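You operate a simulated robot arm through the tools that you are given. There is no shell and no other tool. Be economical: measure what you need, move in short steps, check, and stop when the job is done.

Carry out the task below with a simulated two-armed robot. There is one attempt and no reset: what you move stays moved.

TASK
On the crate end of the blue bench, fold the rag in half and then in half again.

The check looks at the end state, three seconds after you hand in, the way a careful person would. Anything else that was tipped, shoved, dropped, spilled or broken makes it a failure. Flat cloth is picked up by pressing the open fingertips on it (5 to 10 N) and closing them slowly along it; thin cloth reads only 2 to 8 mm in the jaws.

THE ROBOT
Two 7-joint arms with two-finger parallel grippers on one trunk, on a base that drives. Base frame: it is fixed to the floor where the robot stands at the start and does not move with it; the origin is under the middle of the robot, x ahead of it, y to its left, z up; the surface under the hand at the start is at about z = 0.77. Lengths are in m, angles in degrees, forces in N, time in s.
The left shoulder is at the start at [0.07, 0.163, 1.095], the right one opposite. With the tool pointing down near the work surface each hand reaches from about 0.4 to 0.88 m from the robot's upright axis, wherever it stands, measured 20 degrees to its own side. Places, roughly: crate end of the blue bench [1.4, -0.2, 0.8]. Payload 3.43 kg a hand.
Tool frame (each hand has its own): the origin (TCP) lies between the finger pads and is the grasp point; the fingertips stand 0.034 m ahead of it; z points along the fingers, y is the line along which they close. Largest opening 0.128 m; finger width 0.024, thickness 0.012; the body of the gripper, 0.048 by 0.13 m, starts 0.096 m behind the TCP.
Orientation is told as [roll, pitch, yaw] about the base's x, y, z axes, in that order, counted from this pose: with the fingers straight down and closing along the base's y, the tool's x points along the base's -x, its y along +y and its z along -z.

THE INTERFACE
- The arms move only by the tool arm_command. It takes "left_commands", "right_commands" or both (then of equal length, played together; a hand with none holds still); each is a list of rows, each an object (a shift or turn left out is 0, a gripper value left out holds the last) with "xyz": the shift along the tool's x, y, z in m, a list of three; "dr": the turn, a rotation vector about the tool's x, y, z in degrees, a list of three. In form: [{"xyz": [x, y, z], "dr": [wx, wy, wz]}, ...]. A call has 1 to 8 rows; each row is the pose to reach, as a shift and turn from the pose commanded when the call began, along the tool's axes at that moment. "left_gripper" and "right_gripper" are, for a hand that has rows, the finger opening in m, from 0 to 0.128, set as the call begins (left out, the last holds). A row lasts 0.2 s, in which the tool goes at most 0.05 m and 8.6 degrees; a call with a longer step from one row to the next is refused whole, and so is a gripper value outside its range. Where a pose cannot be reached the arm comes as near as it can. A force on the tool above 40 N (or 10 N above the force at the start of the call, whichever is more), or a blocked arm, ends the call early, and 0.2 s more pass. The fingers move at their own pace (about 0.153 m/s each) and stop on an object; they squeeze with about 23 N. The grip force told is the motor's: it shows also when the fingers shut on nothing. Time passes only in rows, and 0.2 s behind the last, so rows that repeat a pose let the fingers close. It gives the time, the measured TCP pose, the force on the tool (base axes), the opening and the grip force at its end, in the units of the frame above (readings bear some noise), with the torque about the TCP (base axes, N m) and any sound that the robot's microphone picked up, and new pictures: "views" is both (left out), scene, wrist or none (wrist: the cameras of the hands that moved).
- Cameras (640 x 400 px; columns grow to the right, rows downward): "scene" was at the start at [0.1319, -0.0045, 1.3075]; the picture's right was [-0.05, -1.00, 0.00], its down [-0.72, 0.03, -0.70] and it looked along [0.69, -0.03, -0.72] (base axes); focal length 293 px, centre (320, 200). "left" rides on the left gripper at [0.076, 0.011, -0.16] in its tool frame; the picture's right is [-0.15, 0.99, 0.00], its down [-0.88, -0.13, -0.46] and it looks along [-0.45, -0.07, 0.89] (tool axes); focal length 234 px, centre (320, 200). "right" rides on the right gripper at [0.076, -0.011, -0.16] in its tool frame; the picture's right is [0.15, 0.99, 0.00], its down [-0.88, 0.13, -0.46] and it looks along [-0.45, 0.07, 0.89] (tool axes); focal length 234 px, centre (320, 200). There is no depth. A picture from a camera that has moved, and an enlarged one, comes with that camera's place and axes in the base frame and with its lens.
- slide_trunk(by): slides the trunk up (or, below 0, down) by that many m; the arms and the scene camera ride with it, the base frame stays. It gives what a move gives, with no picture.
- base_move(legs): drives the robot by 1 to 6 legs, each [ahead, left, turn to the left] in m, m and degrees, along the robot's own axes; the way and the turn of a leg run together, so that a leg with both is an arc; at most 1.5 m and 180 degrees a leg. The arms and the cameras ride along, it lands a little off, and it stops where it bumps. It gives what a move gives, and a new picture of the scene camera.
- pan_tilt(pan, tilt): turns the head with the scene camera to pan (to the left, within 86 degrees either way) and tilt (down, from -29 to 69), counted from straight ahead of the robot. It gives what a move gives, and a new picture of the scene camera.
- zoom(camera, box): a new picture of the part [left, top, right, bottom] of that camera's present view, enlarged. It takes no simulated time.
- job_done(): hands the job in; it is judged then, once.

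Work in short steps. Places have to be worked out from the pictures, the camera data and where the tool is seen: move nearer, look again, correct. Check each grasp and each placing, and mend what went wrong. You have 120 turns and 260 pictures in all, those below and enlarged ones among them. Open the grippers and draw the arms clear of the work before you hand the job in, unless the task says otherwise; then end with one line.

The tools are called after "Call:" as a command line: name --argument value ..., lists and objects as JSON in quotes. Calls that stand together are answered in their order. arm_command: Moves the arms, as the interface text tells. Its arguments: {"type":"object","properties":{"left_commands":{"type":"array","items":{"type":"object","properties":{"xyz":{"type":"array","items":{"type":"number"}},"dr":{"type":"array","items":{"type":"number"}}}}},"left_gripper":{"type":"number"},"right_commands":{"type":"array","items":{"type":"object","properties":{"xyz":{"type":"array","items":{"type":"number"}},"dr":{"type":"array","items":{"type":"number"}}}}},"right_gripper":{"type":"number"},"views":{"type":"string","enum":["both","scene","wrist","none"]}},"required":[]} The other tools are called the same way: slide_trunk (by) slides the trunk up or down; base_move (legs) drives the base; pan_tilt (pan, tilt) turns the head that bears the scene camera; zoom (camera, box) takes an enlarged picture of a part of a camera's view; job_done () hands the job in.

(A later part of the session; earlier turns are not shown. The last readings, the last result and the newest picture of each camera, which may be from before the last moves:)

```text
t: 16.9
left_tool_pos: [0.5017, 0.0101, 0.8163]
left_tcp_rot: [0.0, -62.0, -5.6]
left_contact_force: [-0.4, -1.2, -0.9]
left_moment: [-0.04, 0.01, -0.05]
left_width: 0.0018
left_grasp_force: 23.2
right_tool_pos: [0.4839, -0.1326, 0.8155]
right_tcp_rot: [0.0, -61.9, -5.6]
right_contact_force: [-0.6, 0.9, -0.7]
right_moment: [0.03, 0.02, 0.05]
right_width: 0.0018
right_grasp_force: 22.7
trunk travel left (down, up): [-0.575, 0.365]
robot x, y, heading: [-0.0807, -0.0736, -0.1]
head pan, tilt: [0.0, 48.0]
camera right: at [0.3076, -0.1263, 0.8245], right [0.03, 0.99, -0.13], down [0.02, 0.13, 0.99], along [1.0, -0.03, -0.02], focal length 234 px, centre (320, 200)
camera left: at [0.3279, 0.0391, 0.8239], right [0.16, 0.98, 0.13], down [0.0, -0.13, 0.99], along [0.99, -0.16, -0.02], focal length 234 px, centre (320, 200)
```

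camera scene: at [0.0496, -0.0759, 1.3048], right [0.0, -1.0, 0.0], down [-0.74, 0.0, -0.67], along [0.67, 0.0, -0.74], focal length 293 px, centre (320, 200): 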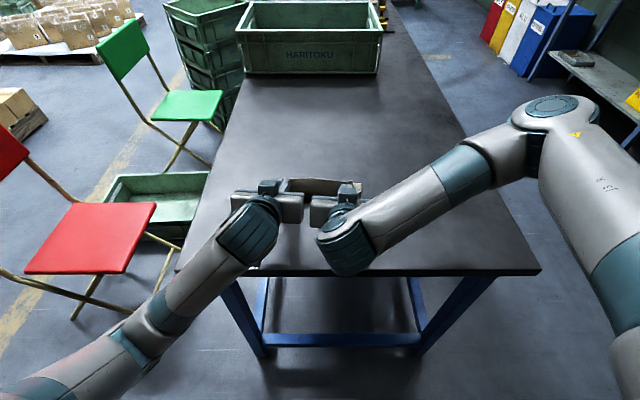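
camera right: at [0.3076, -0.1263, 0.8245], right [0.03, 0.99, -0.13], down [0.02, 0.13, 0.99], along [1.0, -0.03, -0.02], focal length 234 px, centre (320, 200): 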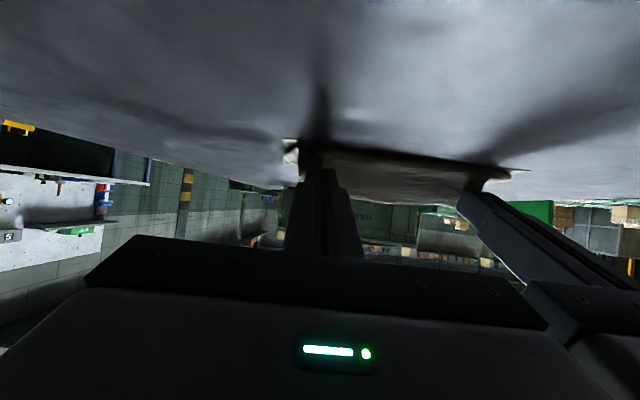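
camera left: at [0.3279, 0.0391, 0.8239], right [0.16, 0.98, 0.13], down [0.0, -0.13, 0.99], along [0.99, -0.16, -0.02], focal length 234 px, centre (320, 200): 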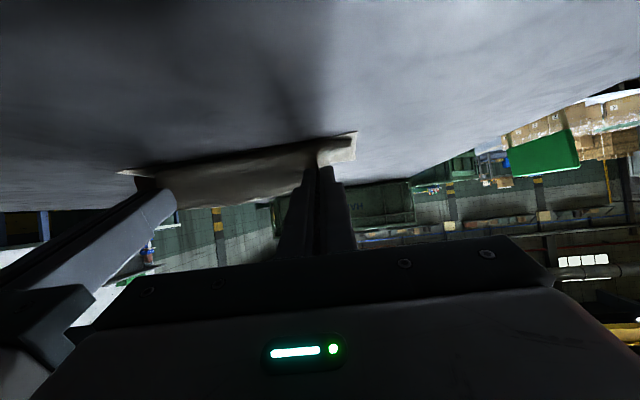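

The flap edge is about 3 cm above the near edge. I'll open the jaws and draw the fingers straight back out.

Call:
arm_command --left_commands '[{"xyz": [0, 0, 0]}, {"xyz": [0.0094, 0, -0.0177]}, {"xyz": [0.0188, 0, -0.0353]}, {"xyz": [0.0328, 0, -0.0618]}]' --right_commands '[{"xyz": [0, 0, 0]}, {"xyz": [0.0094, 0, -0.0177]}, {"xyz": [0.0188, 0, -0.0353]}, {"xyz": [0.0328, 0, -0.0618]}]' --left_gripper 0.024 --right_gripper 0.024

Call:
zoom --camera "scene" --box '[220, 100, 420, 225]'

```text
t: 17.9
left_tool_pos: [0.4301, 0.0206, 0.8184]
left_tcp_rot: [-0.2, -62.1, -5.4]
left_contact_force: [0.0, 0.2, 0.2]
left_moment: [0.01, 0.02, -0.04]
left_width: 0.0238
left_grasp_force: 0.1
right_tool_pos: [0.4127, -0.1253, 0.8167]
right_tcp_rot: [-0.1, -62.0, -5.5]
right_contact_force: [-0.3, 0.0, 0.0]
right_moment: [-0.03, -0.02, 0.01]
right_width: 0.0242
right_grasp_force: 0.0
trunk travel left (down, up): [-0.575, 0.365]
robot x, y, heading: [-0.0778, -0.0746, -0.3]
head pan, tilt: [0.0, 48.0]
camera scene: at [0.0481, -0.0741, 1.3049], right [0.0, -1.0, 0.0], down [-0.74, 0.0, -0.67], along [0.67, 0.0, -0.74], focal length 293 px, centre (320, 200)
camera right: at [0.2366, -0.1185, 0.8247], right [0.03, 0.99, -0.13], down [0.02, 0.13, 0.99], along [1.0, -0.03, -0.02], focal length 234 px, centre (320, 200)
camera left: at [0.2562, 0.0483, 0.8248], right [0.16, 0.98, 0.13], down [0.0, -0.13, 0.99], along [0.99, -0.16, -0.02], focal length 234 px, centre (320, 200)
```

scene: 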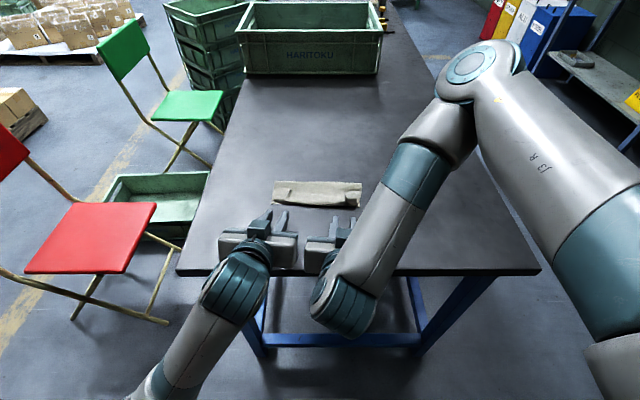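
right: 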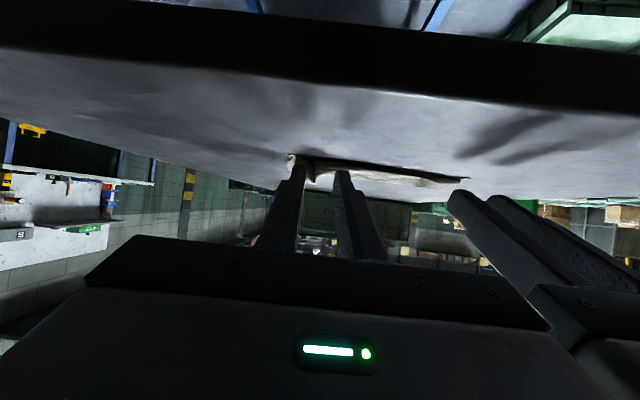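
left: 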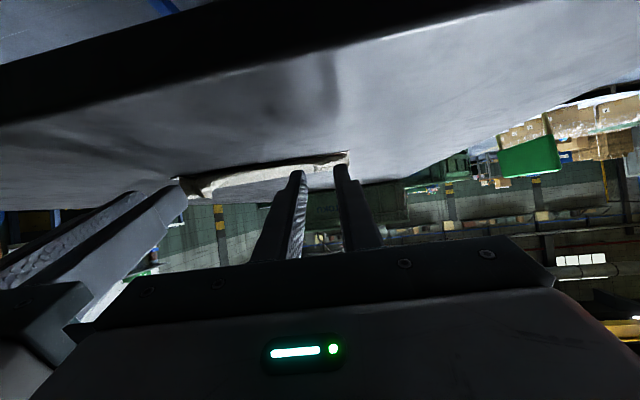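

```text
3.20 times, centred on (320, 162) of scene
camera zoom: at [0.0481, -0.0741, 1.3049], right [0.0, -1.0, 0.0], down [-0.74, 0.0, -0.67], along [0.67, 0.0, -0.74], focal length 937 px, centre (320, 320)
```

zoom: 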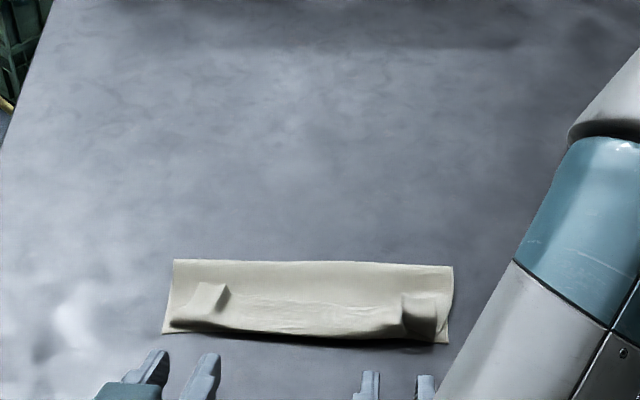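

The first fold looks good: the edges line up, with just two little tents where the fingers pinched. I'll raise the hands back upright to inspect it.

Call:
arm_command --left_commands '[{"xyz": [-0.0155, 0, -0.0083], "dr": [0, 7.7, 0]}, {"xyz": [-0.031, 0, -0.0165], "dr": [0, 15.5, 0]}, {"xyz": [-0.0465, 0.005, -0.0248], "dr": [0, 23.2, 0]}, {"xyz": [-0.062, 0.01, -0.033], "dr": [0, 31, 0]}, {"xyz": [-0.0775, 0.015, -0.0413], "dr": [0, 38.7, 0]}, {"xyz": [-0.093, 0.02, -0.0495], "dr": [0, 46.5, 0]}, {"xyz": [-0.1085, 0.025, -0.0578], "dr": [0, 54.2, 0]}, {"xyz": [-0.124, 0.03, -0.066], "dr": [0, 62, 0]}]' --right_commands '[{"xyz": [-0.0155, 0, -0.0083], "dr": [0, 7.7, 0]}, {"xyz": [-0.031, 0, -0.0165], "dr": [0, 15.5, 0]}, {"xyz": [-0.0465, -0.015, -0.0248], "dr": [0, 23.2, 0]}, {"xyz": [-0.062, -0.03, -0.033], "dr": [0, 31, 0]}, {"xyz": [-0.0775, -0.045, -0.0413], "dr": [0, 38.7, 0]}, {"xyz": [-0.093, -0.06, -0.0495], "dr": [0, 46.5, 0]}, {"xyz": [-0.1085, -0.075, -0.0578], "dr": [0, 54.2, 0]}, {"xyz": [-0.124, -0.09, -0.066], "dr": [0, 62, 0]}]'

Call:
zoom --camera "scene" --box '[250, 160, 390, 248]'

```text
t: 18.8
left_tool_pos: [0.4445, 0.107, 0.8077]
left_tcp_rot: [16.3, -37.6, -12.5]
left_contact_force: [-30.0, -7.9, 30.7]
left_moment: [-0.82, 0.78, -0.57]
left_width: 0.0251
left_grasp_force: 1.5
left hand out of reach, approached as far as the arm can: row 1, 2, 3, 4
right_tool_pos: [0.4105, -0.1424, 0.8696]
right_tcp_rot: [-0.1, -38.4, -5.6]
right_contact_force: [0.1, 0.0, -0.4]
right_moment: [-0.02, 0.05, -0.04]
right_width: 0.0241
right_grasp_force: 0.2
trunk travel left (down, up): [-0.575, 0.365]
robot x, y, heading: [-0.0764, -0.0759, -0.1]
head pan, tilt: [0.0, 48.0]
stopped in row 4 (left hand): the force on the tool passed its limit at 148 N (the readings are from after the stop); the commanded pose is now the measured one
camera scene: at [0.0467, -0.0769, 1.3054], right [0.0, -1.0, 0.0], down [-0.74, 0.0, -0.67], along [0.67, 0.0, -0.74], focal length 293 px, centre (320, 200)
camera right: at [0.2526, -0.1374, 0.9489], right [-0.02, 1.0, -0.09], down [0.42, 0.09, 0.9], along [0.91, -0.02, -0.42], focal length 234 px, centre (320, 200)
camera left: at [0.2853, 0.1067, 0.8852], right [0.15, 0.94, 0.31], down [0.39, -0.35, 0.85], along [0.91, -0.01, -0.42], focal length 234 px, centre (320, 200)
```

scene: 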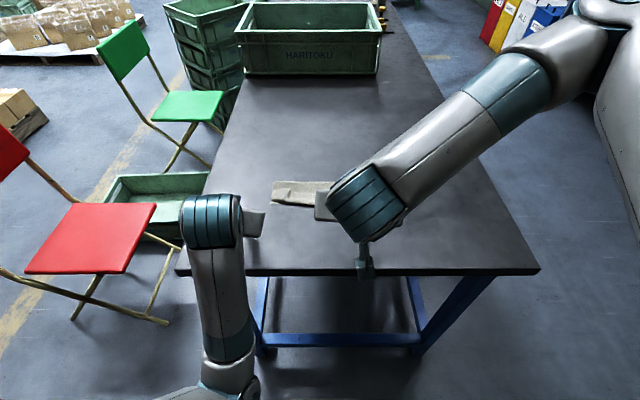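
right: 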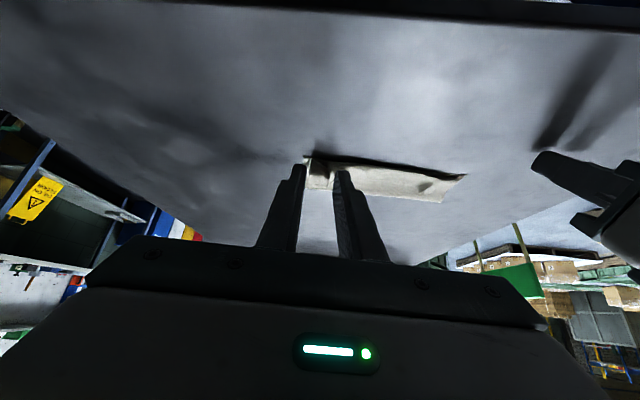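
left: 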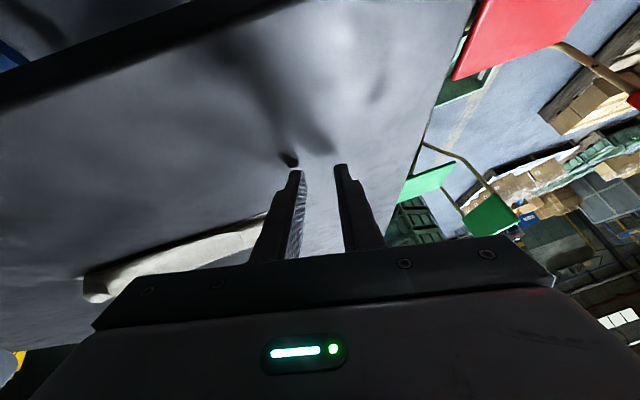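

```text
4.55 times, centred on (320, 204) of scene
camera zoom: at [0.0467, -0.0769, 1.3054], right [0.0, -1.0, 0.0], down [-0.74, 0.0, -0.67], along [0.67, 0.0, -0.74], focal length 1331 px, centre (320, 182)
```

zoom: 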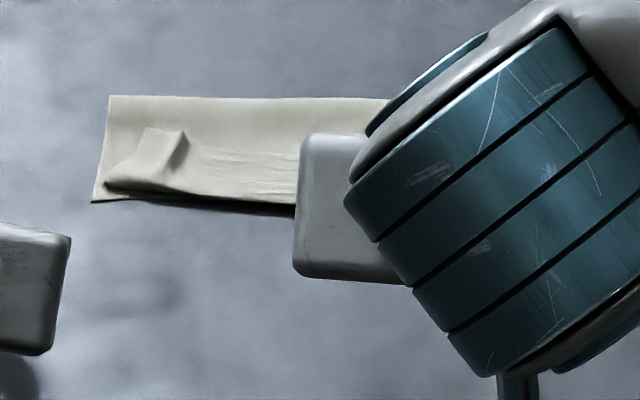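

The left arm ran out of its reach near the robot and bumped the bench surface; the rag is untouched. I'll lift the left hand straight up and then forward into its comfortable range, leaving the right still.

Call:
arm_command --left_commands '[{"xyz": [-0.0122, 0.0045, -0.0152]}, {"xyz": [-0.0244, 0.009, -0.0304]}, {"xyz": [-0.05, 0.011, -0.038]}, {"xyz": [-0.085, 0.014, -0.047]}, {"xyz": [-0.1205, 0.017, -0.056]}]'

```text
t: 19.1
left_tool_pos: [0.4457, 0.1157, 0.8082]
left_tcp_rot: [19.4, -37.2, -15.0]
left_contact_force: [-8.9, -8.2, 14.6]
left_moment: [-0.57, 0.16, -0.25]
left_width: 0.0265
left_grasp_force: 2.1
right_tool_pos: [0.4124, -0.1441, 0.8678]
right_tcp_rot: [-0.1, -38.4, -5.7]
right_contact_force: [0.4, 0.7, -0.6]
right_moment: [-0.05, 0.02, -0.01]
right_width: 0.024
right_grasp_force: 0.1
trunk travel left (down, up): [-0.575, 0.365]
robot x, y, heading: [-0.081, -0.0747, -0.5]
head pan, tilt: [0.0, 48.0]
stopped in row 1 (left hand): the force on the tool passed its limit at 74 N (the readings are from after the stop); the commanded pose is now the measured one
camera scene: at [0.0498, -0.078, 1.3044], right [-0.01, -1.0, 0.0], down [-0.74, 0.0, -0.67], along [0.67, 0.0, -0.74], focal length 293 px, centre (320, 200)
camera left: at [0.2876, 0.1145, 0.8851], right [0.16, 0.92, 0.35], down [0.38, -0.39, 0.84], along [0.91, 0.0, -0.41], focal length 234 px, centre (320, 200)
```

scene: 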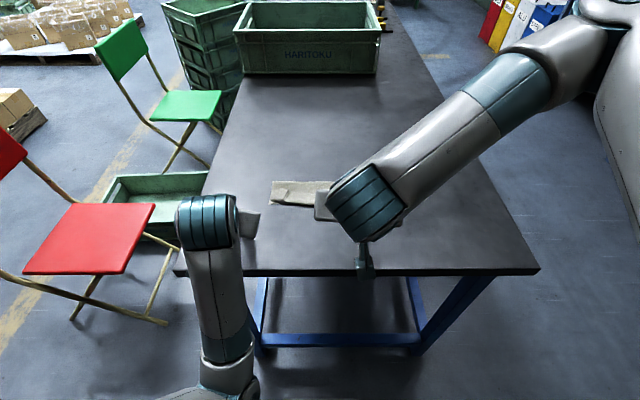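
left: 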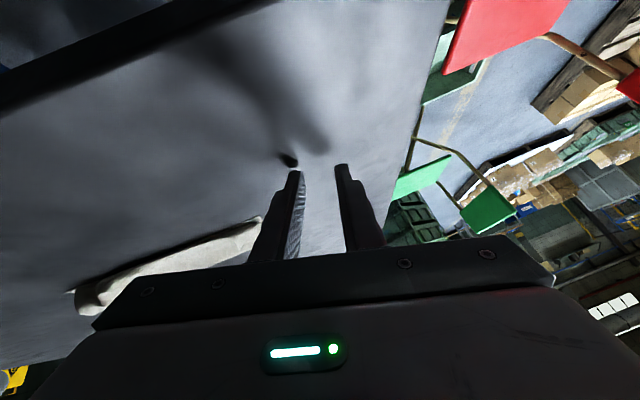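

The left fingertip rests on the bench and the arm is in an awkward pose. I'll raise the trunk, so both arms ride straight up clear.

Call:
slide_trunk --by 0.12

Call:
pan_tilt --pan 0 --tilt 55

```text
t: 20.6
left_tool_pos: [0.4476, 0.1164, 0.9273]
left_tcp_rot: [19.4, -37.0, -14.8]
left_contact_force: [-0.1, -0.6, 0.7]
left_moment: [0.0, 0.02, 0.0]
left_width: 0.024
left_grasp_force: 0.2
right_tool_pos: [0.4125, -0.1437, 0.9873]
right_tcp_rot: [-0.2, -38.3, -5.7]
right_contact_force: [0.4, -0.1, 0.4]
right_moment: [0.01, -0.01, -0.03]
right_width: 0.0241
right_grasp_force: 0.0
trunk travel left (down, up): [-0.695, 0.245]
robot x, y, heading: [-0.0804, -0.0756, -0.3]
head pan, tilt: [0.0, 48.0]
```

```text
t: 21.3
left_tool_pos: [0.4474, 0.1177, 0.9265]
left_tcp_rot: [19.4, -37.0, -14.8]
left_contact_force: [-0.1, -0.1, 0.4]
left_moment: [-0.01, 0.0, 0.0]
left_width: 0.0243
left_grasp_force: 0.0
right_tool_pos: [0.4132, -0.1428, 0.9875]
right_tcp_rot: [-0.1, -38.3, -5.8]
right_contact_force: [-0.3, 0.1, 0.1]
right_moment: [0.01, 0.0, -0.01]
right_width: 0.0243
right_grasp_force: 0.0
trunk travel left (down, up): [-0.695, 0.245]
robot x, y, heading: [-0.0793, -0.0779, -0.3]
head pan, tilt: [0.0, 55.0]
camera scene: at [0.0435, -0.077, 1.4155], right [0.0, -1.0, 0.0], down [-0.82, 0.0, -0.57], along [0.57, 0.0, -0.82], focal length 293 px, centre (320, 200)
```

scene: 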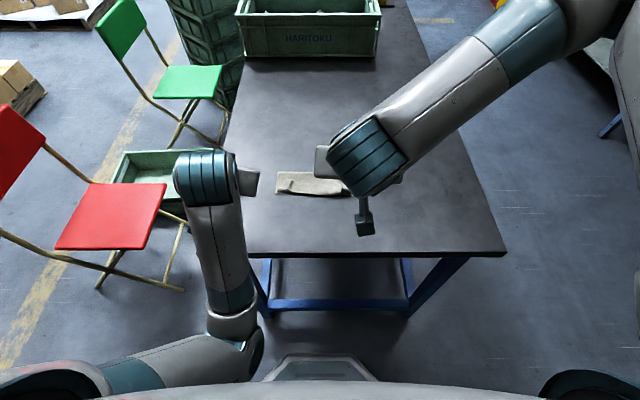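

Everything is clear now and the rag is still folded. I'll level both hands and move them outward so I can inspect it.

Call:
arm_command --left_commands '[{"xyz": [-0.0131, 0, 0.0024], "dr": [4, 0, 0]}, {"xyz": [-0.0262, 0, 0.0048], "dr": [8, 0, 0]}, {"xyz": [-0.0393, 0, 0.0072], "dr": [12, 0, 0]}, {"xyz": [-0.0524, 0, 0.0096], "dr": [16, 0, 0]}, {"xyz": [-0.0655, 0, 0.012], "dr": [19.4, 0, 0]}]' --right_commands '[{"xyz": [-0.0157, -0.04, 0.0124], "dr": [0, 7.7, 0]}, {"xyz": [-0.0314, -0.08, 0.0248], "dr": [0, 15.4, 0]}, {"xyz": [-0.0471, -0.12, 0.0372], "dr": [0, 23.1, 0]}, {"xyz": [-0.0628, -0.16, 0.0496], "dr": [0, 30.8, 0]}, {"xyz": [-0.0785, -0.2, 0.062], "dr": [0, 38.3, 0]}]' --views "none"

```text
t: 22.1
left_tool_pos: [0.4786, 0.1857, 0.9405]
left_tcp_rot: [20.0, -34.4, -17.8]
left_contact_force: [-0.7, 0.6, 0.2]
left_moment: [0.04, -0.01, 0.01]
left_width: 0.0241
left_grasp_force: 0.0
right_tool_pos: [0.455, -0.2557, 0.9874]
right_tcp_rot: [0.0, -17.8, -5.8]
right_contact_force: [-0.1, -0.5, -1.0]
right_moment: [0.06, -0.02, -0.01]
right_width: 0.0239
right_grasp_force: 0.1
trunk travel left (down, up): [-0.695, 0.245]
robot x, y, heading: [-0.0804, -0.076, -0.3]
head pan, tilt: [0.0, 55.0]
stopped in row 3 (left hand): the arm was blocked; the commanded pose is now the measured one
```

The left is blocked by something (likely elbow or joint limit). I'll finish the right's levelling and look.

Call:
arm_command --right_commands '[{"xyz": [-0.0157, -0.04, 0.005], "dr": [0, 8, 0]}, {"xyz": [-0.0314, -0.08, 0.01], "dr": [0, 16, 0]}, {"xyz": [-0.04, -0.1, 0.0124], "dr": [0, 17.8, 0]}]' --views "scene"

Call:
zoom --camera "scene" --box '[250, 140, 390, 228]'

```text
t: 22.9
left_tool_pos: [0.4776, 0.1882, 0.941]
left_tcp_rot: [20.0, -34.4, -17.6]
left_contact_force: [0.1, -0.2, 0.9]
left_moment: [-0.03, -0.01, -0.02]
left_width: 0.0244
left_grasp_force: 0.1
right_tool_pos: [0.4859, -0.3575, 0.9887]
right_tcp_rot: [0.0, -0.1, -5.9]
right_contact_force: [0.1, 0.3, 0.4]
right_moment: [0.01, 0.0, -0.01]
right_width: 0.0241
right_grasp_force: 0.1
trunk travel left (down, up): [-0.695, 0.245]
robot x, y, heading: [-0.081, -0.0737, -0.1]
head pan, tilt: [0.0, 55.0]
camera scene: at [0.0432, -0.0772, 1.4155], right [0.0, -1.0, 0.0], down [-0.82, 0.0, -0.57], along [0.57, 0.0, -0.82], focal length 293 px, centre (320, 200)
```

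scene: 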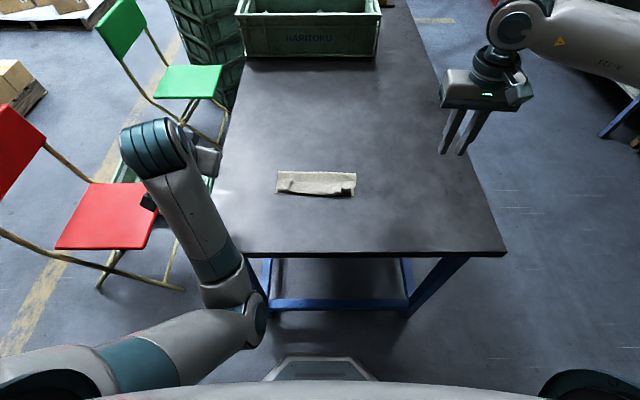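

```text
4.55 times, centred on (320, 184) of scene
camera zoom: at [0.0432, -0.0772, 1.4155], right [0.0, -1.0, 0.0], down [-0.82, 0.0, -0.57], along [0.57, 0.0, -0.82], focal length 1331 px, centre (320, 273)
```

zoom: 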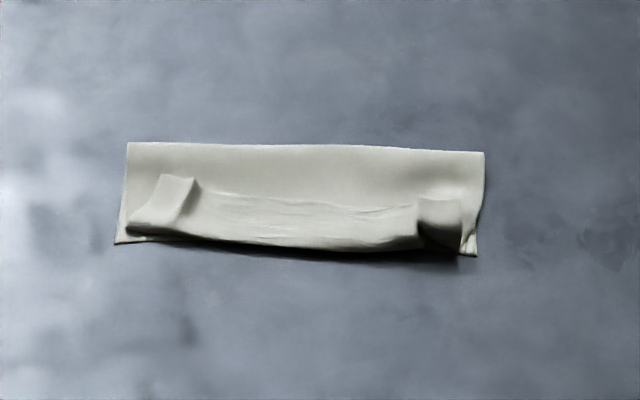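

The fold is in half; the flap has a soft bulge and two pinch tents. First I'll free the left arm by moving it forward and outward without turning it.

Call:
arm_command --left_commands '[{"xyz": [-0.0259, 0.0124, 0.0137]}, {"xyz": [-0.0518, 0.0248, 0.0275]}, {"xyz": [-0.0777, 0.0372, 0.0412]}, {"xyz": [-0.1036, 0.0496, 0.0549]}]' --views "scene"

```text
t: 23.9
left_tool_pos: [0.6004, 0.2162, 0.97]
left_tcp_rot: [19.8, -34.3, -17.8]
left_contact_force: [0.0, -0.1, -0.5]
left_moment: [0.0, 0.01, 0.02]
left_width: 0.0243
left_grasp_force: 0.0
right_tool_pos: [0.4853, -0.3577, 0.9879]
right_tcp_rot: [0.0, 0.0, -5.9]
right_contact_force: [-0.1, -0.4, 0.0]
right_moment: [0.01, 0.05, 0.05]
right_width: 0.0238
right_grasp_force: 0.0
trunk travel left (down, up): [-0.695, 0.245]
robot x, y, heading: [-0.0844, -0.0782, -0.2]
head pan, tilt: [0.0, 55.0]
camera scene: at [0.0445, -0.0767, 1.4153], right [0.0, -1.0, 0.0], down [-0.82, 0.0, -0.57], along [0.57, 0.0, -0.82], focal length 293 px, centre (320, 200)
```

scene: 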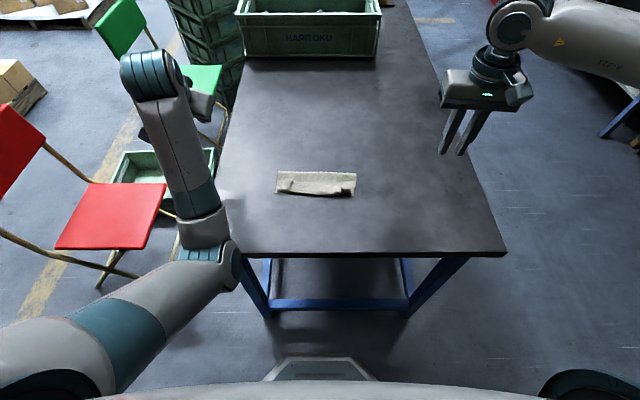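

Free again. Now I'll undo the left's roll and then its pitch.

Call:
arm_command --left_commands '[{"xyz": [0, 0, 0], "dr": [5, 0, 0]}, {"xyz": [0, 0, 0], "dr": [10, 0, 0]}, {"xyz": [0, 0, 0], "dr": [15, 0, 0]}, {"xyz": [0, 0, 0], "dr": [19.8, 0, 0]}]' --views "none"

Call:
arm_command --left_commands '[{"xyz": [0, 0, 0], "dr": [0, 7, 0]}, {"xyz": [0, 0, 0], "dr": [0, 14, 0]}, {"xyz": [0, 0, 0], "dr": [0, 21, 0]}, {"xyz": [0, 0, 0], "dr": [0, 28, 0]}, {"xyz": [0, 0, 0], "dr": [0, 34.3, 0]}]' --views "scene"

```text
t: 24.9
left_tool_pos: [0.5984, 0.2276, 0.9708]
left_tcp_rot: [0.9, -34.1, -17.7]
left_contact_force: [-0.2, 0.6, -0.1]
left_moment: [-0.05, 0.0, -0.02]
left_width: 0.0241
left_grasp_force: 0.1
right_tool_pos: [0.4864, -0.356, 0.9881]
right_tcp_rot: [-0.1, 0.0, -5.9]
right_contact_force: [-0.1, 0.0, -0.5]
right_moment: [-0.04, 0.0, -0.01]
right_width: 0.024
right_grasp_force: 0.1
trunk travel left (down, up): [-0.695, 0.245]
robot x, y, heading: [-0.0814, -0.0742, -0.2]
head pan, tilt: [0.0, 55.0]
```

```text
t: 26.1
left_tool_pos: [0.6036, 0.2212, 0.9681]
left_tcp_rot: [0.1, 0.0, -17.8]
left_contact_force: [-0.8, 0.4, -0.6]
left_moment: [-0.02, 0.03, 0.0]
left_width: 0.0241
left_grasp_force: 0.2
left hand out of reach, approached as far as the arm can: row 2, 3, 4, 5
right_tool_pos: [0.4854, -0.3565, 0.9885]
right_tcp_rot: [-0.1, 0.0, -6.0]
right_contact_force: [-0.7, -1.0, -0.5]
right_moment: [-0.03, -0.01, -0.03]
right_width: 0.024
right_grasp_force: 0.1
trunk travel left (down, up): [-0.695, 0.245]
robot x, y, heading: [-0.0795, -0.0745, -0.2]
head pan, tilt: [0.0, 55.0]
camera scene: at [0.0438, -0.0773, 1.4154], right [0.0, -1.0, 0.0], down [-0.82, 0.0, -0.57], along [0.57, 0.0, -0.82], focal length 293 px, centre (320, 200)
```

scene: 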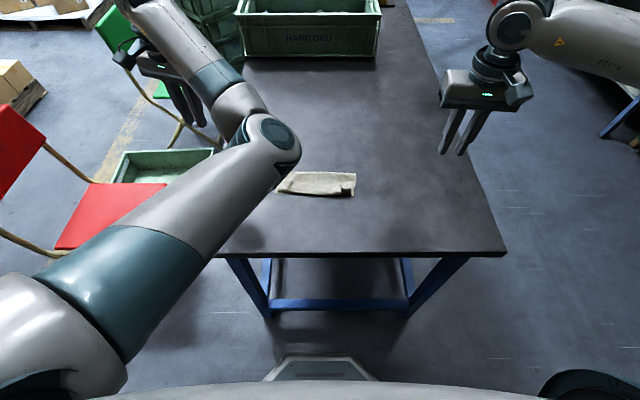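

The left elbow has swung inward over the bench, which I don't want near the rag. I'll extend the left hand forward with its yaw undone, to straighten the arm and reset the elbow.

Call:
arm_command --left_commands '[{"xyz": [-0.038, 0.012, -0.01], "dr": [0, 0, -4]}, {"xyz": [-0.076, 0.024, -0.02], "dr": [0, 0, -8]}, {"xyz": [-0.114, 0.037, -0.03], "dr": [0, 0, -12]}, {"xyz": [-0.152, 0.049, -0.03], "dr": [0, 0, -16]}, {"xyz": [-0.19, 0.061, -0.03], "dr": [0, 0, -20]}]' --views "scene"

```text
t: 27.3
left_tool_pos: [0.7536, 0.2018, 0.998]
left_tcp_rot: [0.4, -0.3, 1.3]
left_contact_force: [-0.5, -0.8, 0.6]
left_moment: [0.07, 0.01, -0.01]
left_width: 0.024
left_grasp_force: 0.0
left hand out of reach, approached as far as the arm can: row 4, 5
right_tool_pos: [0.4869, -0.3604, 0.9856]
right_tcp_rot: [0.1, 0.1, -6.0]
right_contact_force: [0.6, -1.3, 0.2]
right_moment: [0.08, 0.0, -0.02]
right_width: 0.024
right_grasp_force: 0.1
trunk travel left (down, up): [-0.695, 0.245]
robot x, y, heading: [-0.0816, -0.0774, -0.1]
head pan, tilt: [0.0, 55.0]
camera scene: at [0.0455, -0.0817, 1.4153], right [0.0, -1.0, 0.0], down [-0.82, 0.01, -0.57], along [0.57, 0.0, -0.82], focal length 293 px, centre (320, 200)
```

scene: 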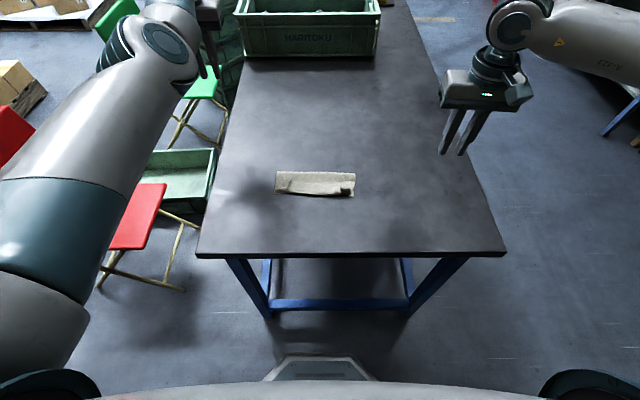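

The left elbow is back outside and nothing was disturbed. I'll bring the left back to standby and move the right wrist camera over the rag for a close look.

Call:
arm_command --left_commands '[{"xyz": [0.02, 0.008, 0]}, {"xyz": [0.04, 0.016, 0]}, {"xyz": [0.06, 0.024, 0]}, {"xyz": [0.08, 0.032, 0]}, {"xyz": [0.1, 0.04, 0]}, {"xyz": [0.12, 0.048, 0]}, {"xyz": [0.14, 0.056, 0]}]' --right_commands '[{"xyz": [-0.0147, 0.0413, 0]}, {"xyz": [-0.0294, 0.0826, 0]}, {"xyz": [-0.0441, 0.1239, 0]}, {"xyz": [-0.0589, 0.1651, 0]}, {"xyz": [-0.0736, 0.2064, 0]}, {"xyz": [-0.0883, 0.2477, 0]}, {"xyz": [-0.103, 0.289, 0]}]'

Call:
zoom --camera "right" --box '[160, 0, 480, 200]'

```text
t: 28.9
left_tool_pos: [0.6098, 0.2578, 0.9954]
left_tcp_rot: [0.0, -0.2, 2.3]
left_contact_force: [-0.1, -0.1, -0.4]
left_moment: [-0.01, 0.02, -0.04]
left_width: 0.0243
left_grasp_force: 0.0
right_tool_pos: [0.6187, -0.0788, 0.988]
right_tcp_rot: [-0.2, -0.1, -6.0]
right_contact_force: [-0.2, 0.5, -0.3]
right_moment: [-0.02, -0.01, -0.03]
right_width: 0.0243
right_grasp_force: 0.1
trunk travel left (down, up): [-0.695, 0.245]
robot x, y, heading: [-0.0788, -0.076, -0.3]
head pan, tilt: [0.0, 55.0]
camera scene: at [0.0437, -0.0746, 1.4154], right [0.0, -1.0, 0.0], down [-0.82, 0.0, -0.57], along [0.57, 0.0, -0.82], focal length 293 px, centre (320, 200)
camera right: at [0.5435, -0.082, 1.1493], right [-0.04, 1.0, 0.0], down [0.89, 0.04, 0.46], along [0.46, 0.02, -0.89], focal length 234 px, centre (320, 200)
camera left: at [0.5348, 0.2667, 1.1546], right [0.11, 0.99, 0.0], down [0.88, -0.09, 0.46], along [0.45, -0.05, -0.89], focal length 234 px, centre (320, 200)
```

scene: 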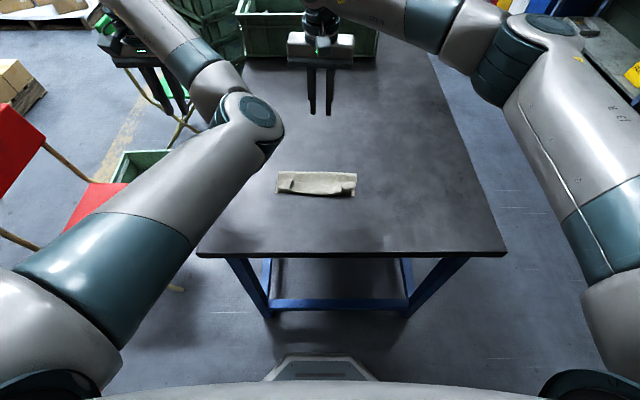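
right: 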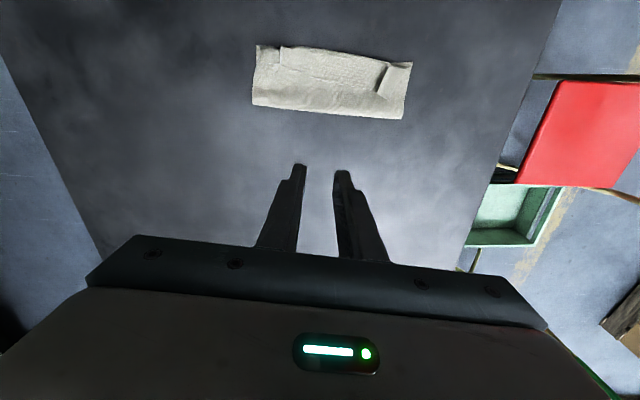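
left: 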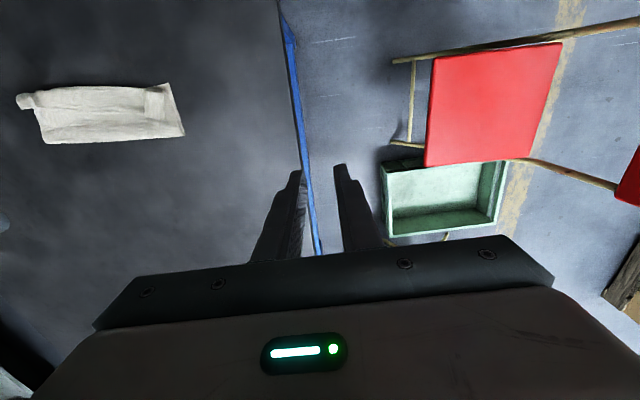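

```text
2.00 times, centred on (320, 100) of right
camera zoom: at [0.5435, -0.082, 1.1493], right [-0.04, 1.0, 0.0], down [0.89, 0.04, 0.46], along [0.46, 0.02, -0.89], focal length 468 px, centre (320, 400)
```

zoom: 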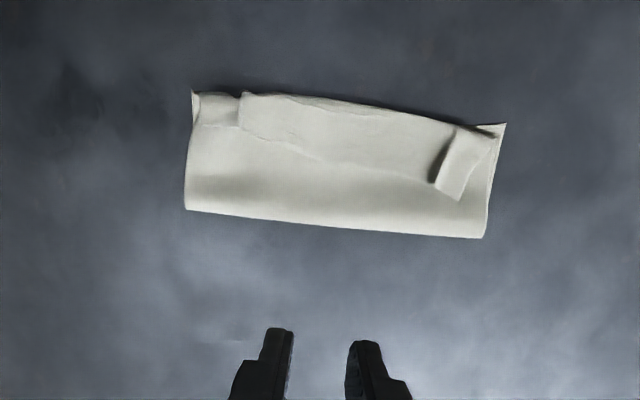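

Close up, the flap's last 2–4 cm rolled back on top of itself, and the crease sits about 2 cm too near (x≈0.59). I'll mend it by re-gripping the rolled edge at the tents, lifting the flap taut, and laying it again. First I back the robot up 10 cm for better working room and lower the trunk again.

Call:
base_move --legs '[[-0.1, 0, 0]]'

Call:
slide_trunk --by -0.12

Call:
pan_tilt --pan 0 --tilt 45

```text
t: 29.8
left_tool_pos: [0.5738, 0.2567, 0.9995]
left_tcp_rot: [0.0, -0.2, 2.2]
left_contact_force: [-0.7, 0.7, 0.1]
left_moment: [0.02, -0.1, -0.04]
left_width: 0.0241
left_grasp_force: 0.1
right_tool_pos: [0.5819, -0.0809, 0.9925]
right_tcp_rot: [-0.2, -0.3, -6.0]
right_contact_force: [-0.9, -0.5, 0.9]
right_moment: [-0.02, -0.06, 0.01]
right_width: 0.0242
right_grasp_force: 0.0
trunk travel left (down, up): [-0.695, 0.245]
robot x, y, heading: [-0.1122, -0.0747, -0.5]
head pan, tilt: [0.0, 55.0]
stopped in leg 1: the robot was blocked; the commanded pose is now the measured one
camera scene: at [0.0045, -0.0767, 1.4163], right [0.0, -1.0, 0.0], down [-0.82, 0.0, -0.58], along [0.58, 0.0, -0.82], focal length 293 px, centre (320, 200)
```

scene: 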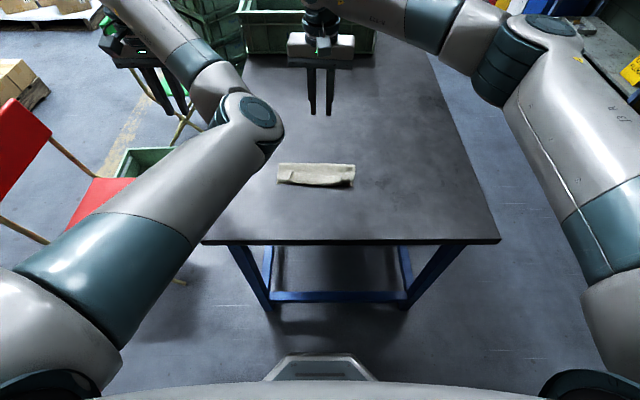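

```text
t: 31.3
left_tool_pos: [0.5791, 0.2557, 0.8747]
left_tcp_rot: [-0.1, 0.0, 2.4]
left_contact_force: [-0.2, 0.0, 0.0]
left_moment: [-0.03, -0.03, 0.01]
left_width: 0.0241
left_grasp_force: 0.0
right_tool_pos: [0.5857, -0.0816, 0.867]
right_tcp_rot: [-0.1, 0.0, -6.0]
right_contact_force: [0.9, 0.5, 0.0]
right_moment: [0.0, -0.04, -0.01]
right_width: 0.0243
right_grasp_force: 0.1
trunk travel left (down, up): [-0.575, 0.365]
robot x, y, heading: [-0.1113, -0.0769, -0.3]
head pan, tilt: [0.0, 55.0]
```

```text
t: 32.0
left_tool_pos: [0.5781, 0.2557, 0.8744]
left_tcp_rot: [0.0, 0.1, 2.4]
left_contact_force: [0.0, -1.0, -0.6]
left_moment: [0.03, 0.01, -0.04]
left_width: 0.0242
left_grasp_force: 0.1
right_tool_pos: [0.5867, -0.0826, 0.8668]
right_tcp_rot: [-0.1, 0.2, -6.1]
right_contact_force: [-0.8, 0.2, 0.6]
right_moment: [0.0, -0.01, 0.03]
right_width: 0.0241
right_grasp_force: 0.0
trunk travel left (down, up): [-0.575, 0.365]
robot x, y, heading: [-0.1099, -0.0771, -0.3]
head pan, tilt: [0.0, 45.0]
camera scene: at [0.021, -0.077, 1.3088], right [0.0, -1.0, 0.0], down [-0.71, 0.0, -0.71], along [0.71, 0.0, -0.71], focal length 293 px, centre (320, 200)
```

scene: 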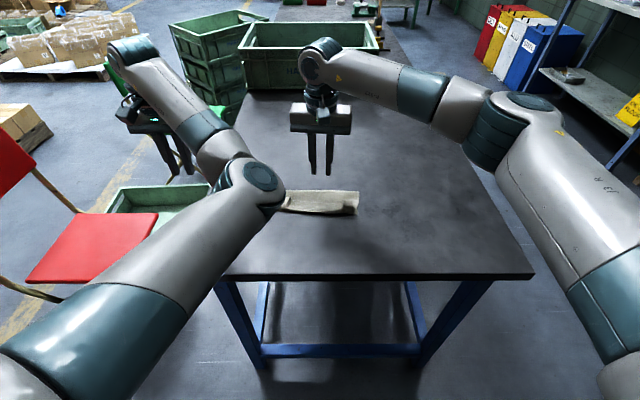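

The robot touched something behind, so I'll stay here. The left elbow still hangs inward over the rag, so I'll raise the left hand and take it out to the left to swing the elbow outside.

Call:
arm_command --left_commands '[{"xyz": [0, 0, -0.046]}, {"xyz": [0, 0, -0.092]}, {"xyz": [0, 0.01, -0.138]}, {"xyz": [0, 0.03, -0.18]}, {"xyz": [0, 0.06, -0.215]}, {"xyz": [0, 0.1, -0.24]}, {"xyz": [0.01, 0.145, -0.25]}, {"xyz": [0.02, 0.19, -0.25]}]' --views "none"

Call:
arm_command --left_commands '[{"xyz": [0.03, 0.036, 0]}, {"xyz": [0.06, 0.07, 0]}, {"xyz": [0.09, 0.105, 0]}, {"xyz": [0.12, 0.14, 0]}, {"xyz": [0.15, 0.175, 0]}, {"xyz": [0.18, 0.21, 0]}, {"xyz": [0.21, 0.245, 0]}]' --views "scene"

```text
t: 33.9
left_tool_pos: [0.5498, 0.4471, 1.1242]
left_tcp_rot: [-0.2, 0.2, 2.1]
left_contact_force: [0.2, 0.3, 0.7]
left_moment: [-0.02, 0.02, 0.02]
left_width: 0.0243
left_grasp_force: 0.1
right_tool_pos: [0.5864, -0.0807, 0.8666]
right_tcp_rot: [-0.1, 0.0, -6.1]
right_contact_force: [-0.3, 0.2, 0.2]
right_moment: [-0.06, -0.01, -0.01]
right_width: 0.0239
right_grasp_force: 0.1
trunk travel left (down, up): [-0.575, 0.365]
robot x, y, heading: [-0.1102, -0.0757, -0.2]
head pan, tilt: [0.0, 45.0]
```

```text
t: 35.5
left_tool_pos: [0.33, 0.6847, 1.1237]
left_tcp_rot: [-0.2, -0.1, 2.2]
left_contact_force: [0.1, 0.7, 0.1]
left_moment: [-0.05, -0.04, 0.0]
left_width: 0.0243
left_grasp_force: 0.0
right_tool_pos: [0.5861, -0.0802, 0.8678]
right_tcp_rot: [-0.1, 0.0, -6.0]
right_contact_force: [-0.5, -0.8, -0.7]
right_moment: [-0.05, -0.01, 0.0]
right_width: 0.0241
right_grasp_force: 0.1
trunk travel left (down, up): [-0.575, 0.365]
robot x, y, heading: [-0.1104, -0.0779, -0.1]
head pan, tilt: [0.0, 45.0]
camera scene: at [0.0195, -0.0752, 1.309], right [0.0, -1.0, 0.0], down [-0.71, 0.0, -0.71], along [0.71, 0.0, -0.71], focal length 293 px, centre (320, 200)
```

scene: 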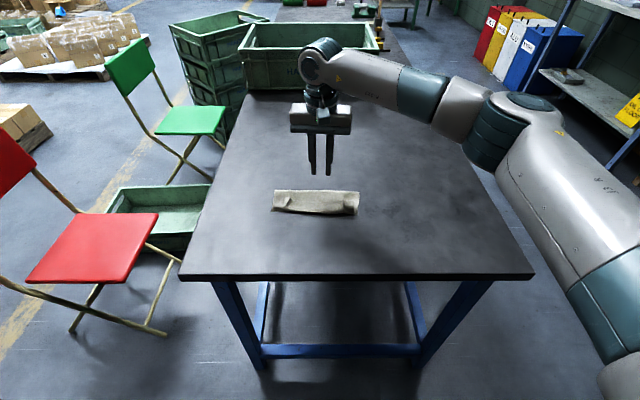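

The left is well clear. I'll stretch it and sweep it forward at near full extension, so it comes back in with the elbow outside.

Call:
arm_command --left_commands '[{"xyz": [-0.03, 0.035, 0]}, {"xyz": [-0.055, 0.07, 0]}, {"xyz": [-0.09, 0.065, 0]}, {"xyz": [-0.13, 0.045, 0]}, {"xyz": [-0.17, 0.02, 0]}, {"xyz": [-0.205, -0.01, 0]}, {"xyz": [-0.24, -0.045, 0]}, {"xyz": [-0.27, -0.08, 0]}]' --views "none"

Call:
arm_command --left_commands '[{"xyz": [-0.03, -0.035, 0]}, {"xyz": [-0.055, -0.075, 0]}, {"xyz": [-0.075, -0.115, 0]}, {"xyz": [-0.09, -0.16, 0]}, {"xyz": [-0.09, -0.205, 0]}, {"xyz": [-0.08, -0.25, 0]}, {"xyz": [-0.06, -0.295, 0]}]' --views "scene"

```text
t: 37.2
left_tool_pos: [0.5461, 0.5927, 1.1058]
left_tcp_rot: [-0.1, 0.0, 2.4]
left_contact_force: [0.0, -0.6, -0.5]
left_moment: [-0.01, 0.02, 0.03]
left_width: 0.0242
left_grasp_force: 0.0
left hand out of reach, approached as far as the arm can: row 2, 3, 4, 5, 6, 7, 8
right_tool_pos: [0.5865, -0.0817, 0.8669]
right_tcp_rot: [-0.2, 0.1, -6.0]
right_contact_force: [0.6, 0.1, 0.0]
right_moment: [0.04, 0.04, -0.02]
right_width: 0.024
right_grasp_force: 0.0
trunk travel left (down, up): [-0.575, 0.365]
robot x, y, heading: [-0.1109, -0.0737, -0.3]
head pan, tilt: [0.0, 45.0]
```

```text
t: 38.9
left_tool_pos: [0.6163, 0.2968, 1.1046]
left_tcp_rot: [0.2, 0.2, 2.4]
left_contact_force: [-0.5, 0.6, 0.1]
left_moment: [0.01, 0.03, -0.01]
left_width: 0.0242
left_grasp_force: 0.2
left hand out of reach, approached as far as the arm can: row 1, 2, 3, 4
right_tool_pos: [0.5869, -0.0828, 0.8662]
right_tcp_rot: [-0.1, -0.1, -6.1]
right_contact_force: [0.9, -0.6, 0.7]
right_moment: [0.03, 0.04, 0.01]
right_width: 0.0239
right_grasp_force: 0.1
trunk travel left (down, up): [-0.575, 0.365]
robot x, y, heading: [-0.1115, -0.0774, -0.5]
head pan, tilt: [0.0, 45.0]
camera scene: at [0.0204, -0.0792, 1.3089], right [0.0, -1.0, 0.0], down [-0.71, 0.0, -0.71], along [0.71, 0.0, -0.71], focal length 293 px, centre (320, 200)
```

scene: 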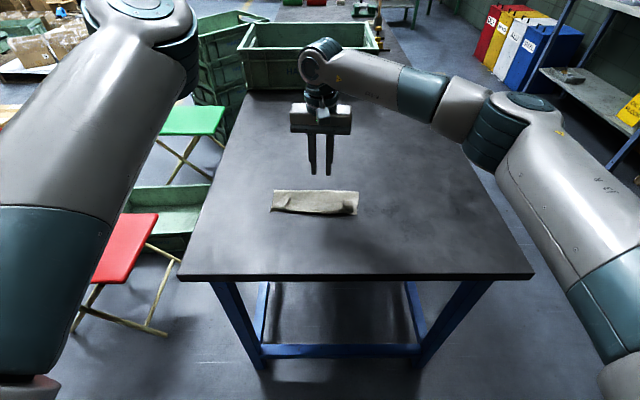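

Nearly straight now. I'll bring the left hand in and down and see which way the elbow bends.

Call:
arm_command --left_commands '[{"xyz": [0.003, -0.025, 0.03]}, {"xyz": [0.006, -0.05, 0.06]}, {"xyz": [0.009, -0.075, 0.09]}, {"xyz": [0.012, -0.1, 0.12]}, {"xyz": [0.016, -0.12, 0.155]}]' --views "scene"

```text
t: 40.0
left_tool_pos: [0.6206, 0.1878, 0.948]
left_tcp_rot: [0.0, 0.1, 2.3]
left_contact_force: [0.7, -0.2, -0.2]
left_moment: [-0.03, 0.04, 0.03]
left_width: 0.0243
left_grasp_force: 0.0
left hand out of reach, approached as far as the arm can: row 4, 5
right_tool_pos: [0.5881, -0.0806, 0.8652]
right_tcp_rot: [-0.2, 0.1, -6.0]
right_contact_force: [0.5, 0.3, -0.4]
right_moment: [-0.03, 0.01, -0.03]
right_width: 0.0242
right_grasp_force: 0.1
trunk travel left (down, up): [-0.575, 0.365]
robot x, y, heading: [-0.1114, -0.0765, -0.4]
head pan, tilt: [0.0, 45.0]
camera scene: at [0.0221, -0.0765, 1.3088], right [0.0, -1.0, 0.0], down [-0.71, 0.0, -0.71], along [0.71, 0.0, -0.71], focal length 293 px, centre (320, 200)
```

scene: 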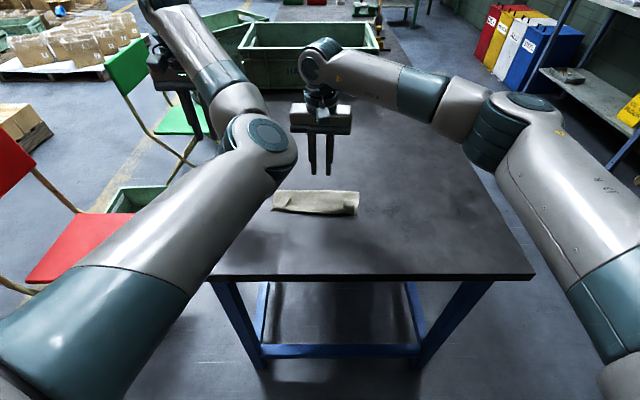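

Still elbow-in. The flip happened while tilted near the body, so I'll reverse it there: park the right hand aside, raise the trunk, and bring the left back to a tilted, elbow-low pose.

Call:
slide_trunk --by 0.15

Call:
arm_command --right_commands '[{"xyz": [-0.002, -0.045, -0.005]}, {"xyz": [-0.005, -0.09, -0.01]}, {"xyz": [-0.007, -0.135, -0.015]}, {"xyz": [-0.01, -0.18, -0.02]}, {"xyz": [-0.012, -0.225, -0.025]}, {"xyz": [-0.015, -0.27, -0.03]}, {"xyz": [-0.018, -0.315, -0.03]}]' --left_commands '[{"xyz": [0.003, 0, 0], "dr": [0, -7, 0]}, {"xyz": [0.006, 0, 0], "dr": [0, -14, 0]}, {"xyz": [0.01, 0, 0], "dr": [0, -21, 0]}, {"xyz": [0.02, 0, 0], "dr": [0, -28, 0]}, {"xyz": [0.03, 0, 0], "dr": [0, -35, 0]}, {"xyz": [0.04, 0, 0], "dr": [0, -42, 0]}, {"xyz": [0.05, 0, 0], "dr": [0, -49, 0]}]' --views "scene"

```text
t: 41.8
left_tool_pos: [0.6191, 0.187, 1.0982]
left_tcp_rot: [0.0, 0.1, 2.3]
left_contact_force: [-0.6, -0.6, 0.2]
left_moment: [-0.01, 0.02, 0.0]
left_width: 0.0241
left_grasp_force: 0.0
right_tool_pos: [0.5867, -0.0823, 1.0165]
right_tcp_rot: [-0.1, 0.0, -6.0]
right_contact_force: [0.0, -1.1, 0.4]
right_moment: [-0.01, 0.05, 0.02]
right_width: 0.0242
right_grasp_force: 0.0
trunk travel left (down, up): [-0.725, 0.215]
robot x, y, heading: [-0.1099, -0.0762, -0.3]
head pan, tilt: [0.0, 45.0]
```

```text
t: 43.6
left_tool_pos: [0.5727, 0.2212, 1.12]
left_tcp_rot: [2.4, -50.9, 3.3]
left_contact_force: [-0.1, 0.6, 0.6]
left_moment: [-0.04, -0.01, -0.02]
left_width: 0.0241
left_grasp_force: 0.0
left hand out of reach, approached as far as the arm can: row 1, 2, 3, 4
right_tool_pos: [0.5712, -0.3959, 1.0472]
right_tcp_rot: [-0.3, 0.1, -5.9]
right_contact_force: [0.0, 0.4, -0.6]
right_moment: [-0.02, -0.03, 0.0]
right_width: 0.0241
right_grasp_force: 0.0
trunk travel left (down, up): [-0.725, 0.215]
robot x, y, heading: [-0.1114, -0.0754, -0.2]
head pan, tilt: [0.0, 45.0]
stopped in row 7 (left hand): the arm was blocked; the commanded pose is now the measured one
camera scene: at [0.0216, -0.0759, 1.4588], right [0.0, -1.0, 0.0], down [-0.71, 0.0, -0.71], along [0.71, 0.0, -0.71], focal length 293 px, centre (320, 200)
```

scene: 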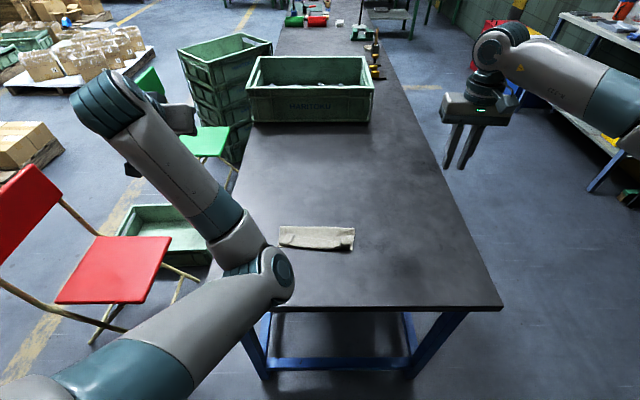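

The elbow has dropped low. Now I'll bring the hand inward and back so the elbow ends up on its outer side.

Call:
arm_command --left_commands '[{"xyz": [0.01, -0.03, -0.013]}, {"xyz": [0.021, -0.065, -0.026]}, {"xyz": [0.031, -0.1, -0.039]}, {"xyz": [0.042, -0.135, -0.052]}, {"xyz": [0.052, -0.17, -0.065]}, {"xyz": [0.063, -0.205, -0.078]}]' --views "scene"

```text
t: 45.2
left_tool_pos: [0.5072, 0.0629, 1.1192]
left_tcp_rot: [10.9, -53.4, 0.9]
left_contact_force: [0.0, -0.4, 0.4]
left_moment: [0.03, -0.01, 0.01]
left_width: 0.024
left_grasp_force: 0.0
right_tool_pos: [0.5713, -0.3954, 1.0474]
right_tcp_rot: [-0.2, 0.1, -5.9]
right_contact_force: [-0.1, 0.3, -0.3]
right_moment: [-0.03, 0.03, -0.02]
right_width: 0.024
right_grasp_force: 0.0
trunk travel left (down, up): [-0.725, 0.215]
robot x, y, heading: [-0.1116, -0.0782, -0.3]
head pan, tilt: [0.0, 45.0]
stopped in row 6 (left hand): the arm was blocked; the commanded pose is now the measured one
camera scene: at [0.0211, -0.0764, 1.4588], right [0.0, -1.0, 0.0], down [-0.71, 0.0, -0.71], along [0.71, 0.0, -0.71], focal length 293 px, centre (320, 200)
```

scene: 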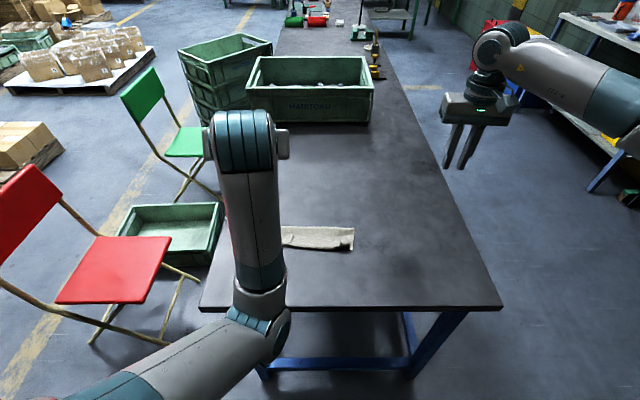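

Good progress: the elbow is now below the hand. I'll keep moving the hand inward.

Call:
arm_command --left_commands '[{"xyz": [0, -0.03, -0.006]}, {"xyz": [0, -0.06, -0.012]}, {"xyz": [0, -0.09, -0.018]}, {"xyz": [0, -0.12, -0.023]}, {"xyz": [0, -0.147, -0.028]}]' --views "scene"

```text
t: 46.6
left_tool_pos: [0.5288, -0.0381, 1.1204]
left_tcp_rot: [18.1, -55.3, -0.8]
left_contact_force: [-0.1, 0.2, 0.4]
left_moment: [0.01, 0.03, -0.04]
left_width: 0.0241
left_grasp_force: 0.0
right_tool_pos: [0.571, -0.3955, 1.0485]
right_tcp_rot: [-0.3, 0.1, -5.9]
right_contact_force: [-1.0, -0.6, -0.6]
right_moment: [0.0, 0.01, 0.02]
right_width: 0.0241
right_grasp_force: 0.0
trunk travel left (down, up): [-0.725, 0.215]
robot x, y, heading: [-0.1125, -0.0768, -0.1]
head pan, tilt: [0.0, 45.0]
stopped in row 5 (left hand): the arm was blocked; the commanded pose is now the measured one
camera scene: at [0.0208, -0.0766, 1.4589], right [0.0, -1.0, 0.0], down [-0.71, 0.0, -0.71], along [0.71, 0.0, -0.71], focal length 293 px, centre (320, 200)
```

scene: 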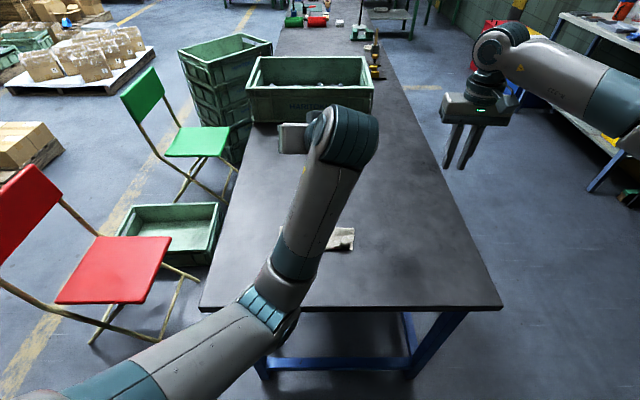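

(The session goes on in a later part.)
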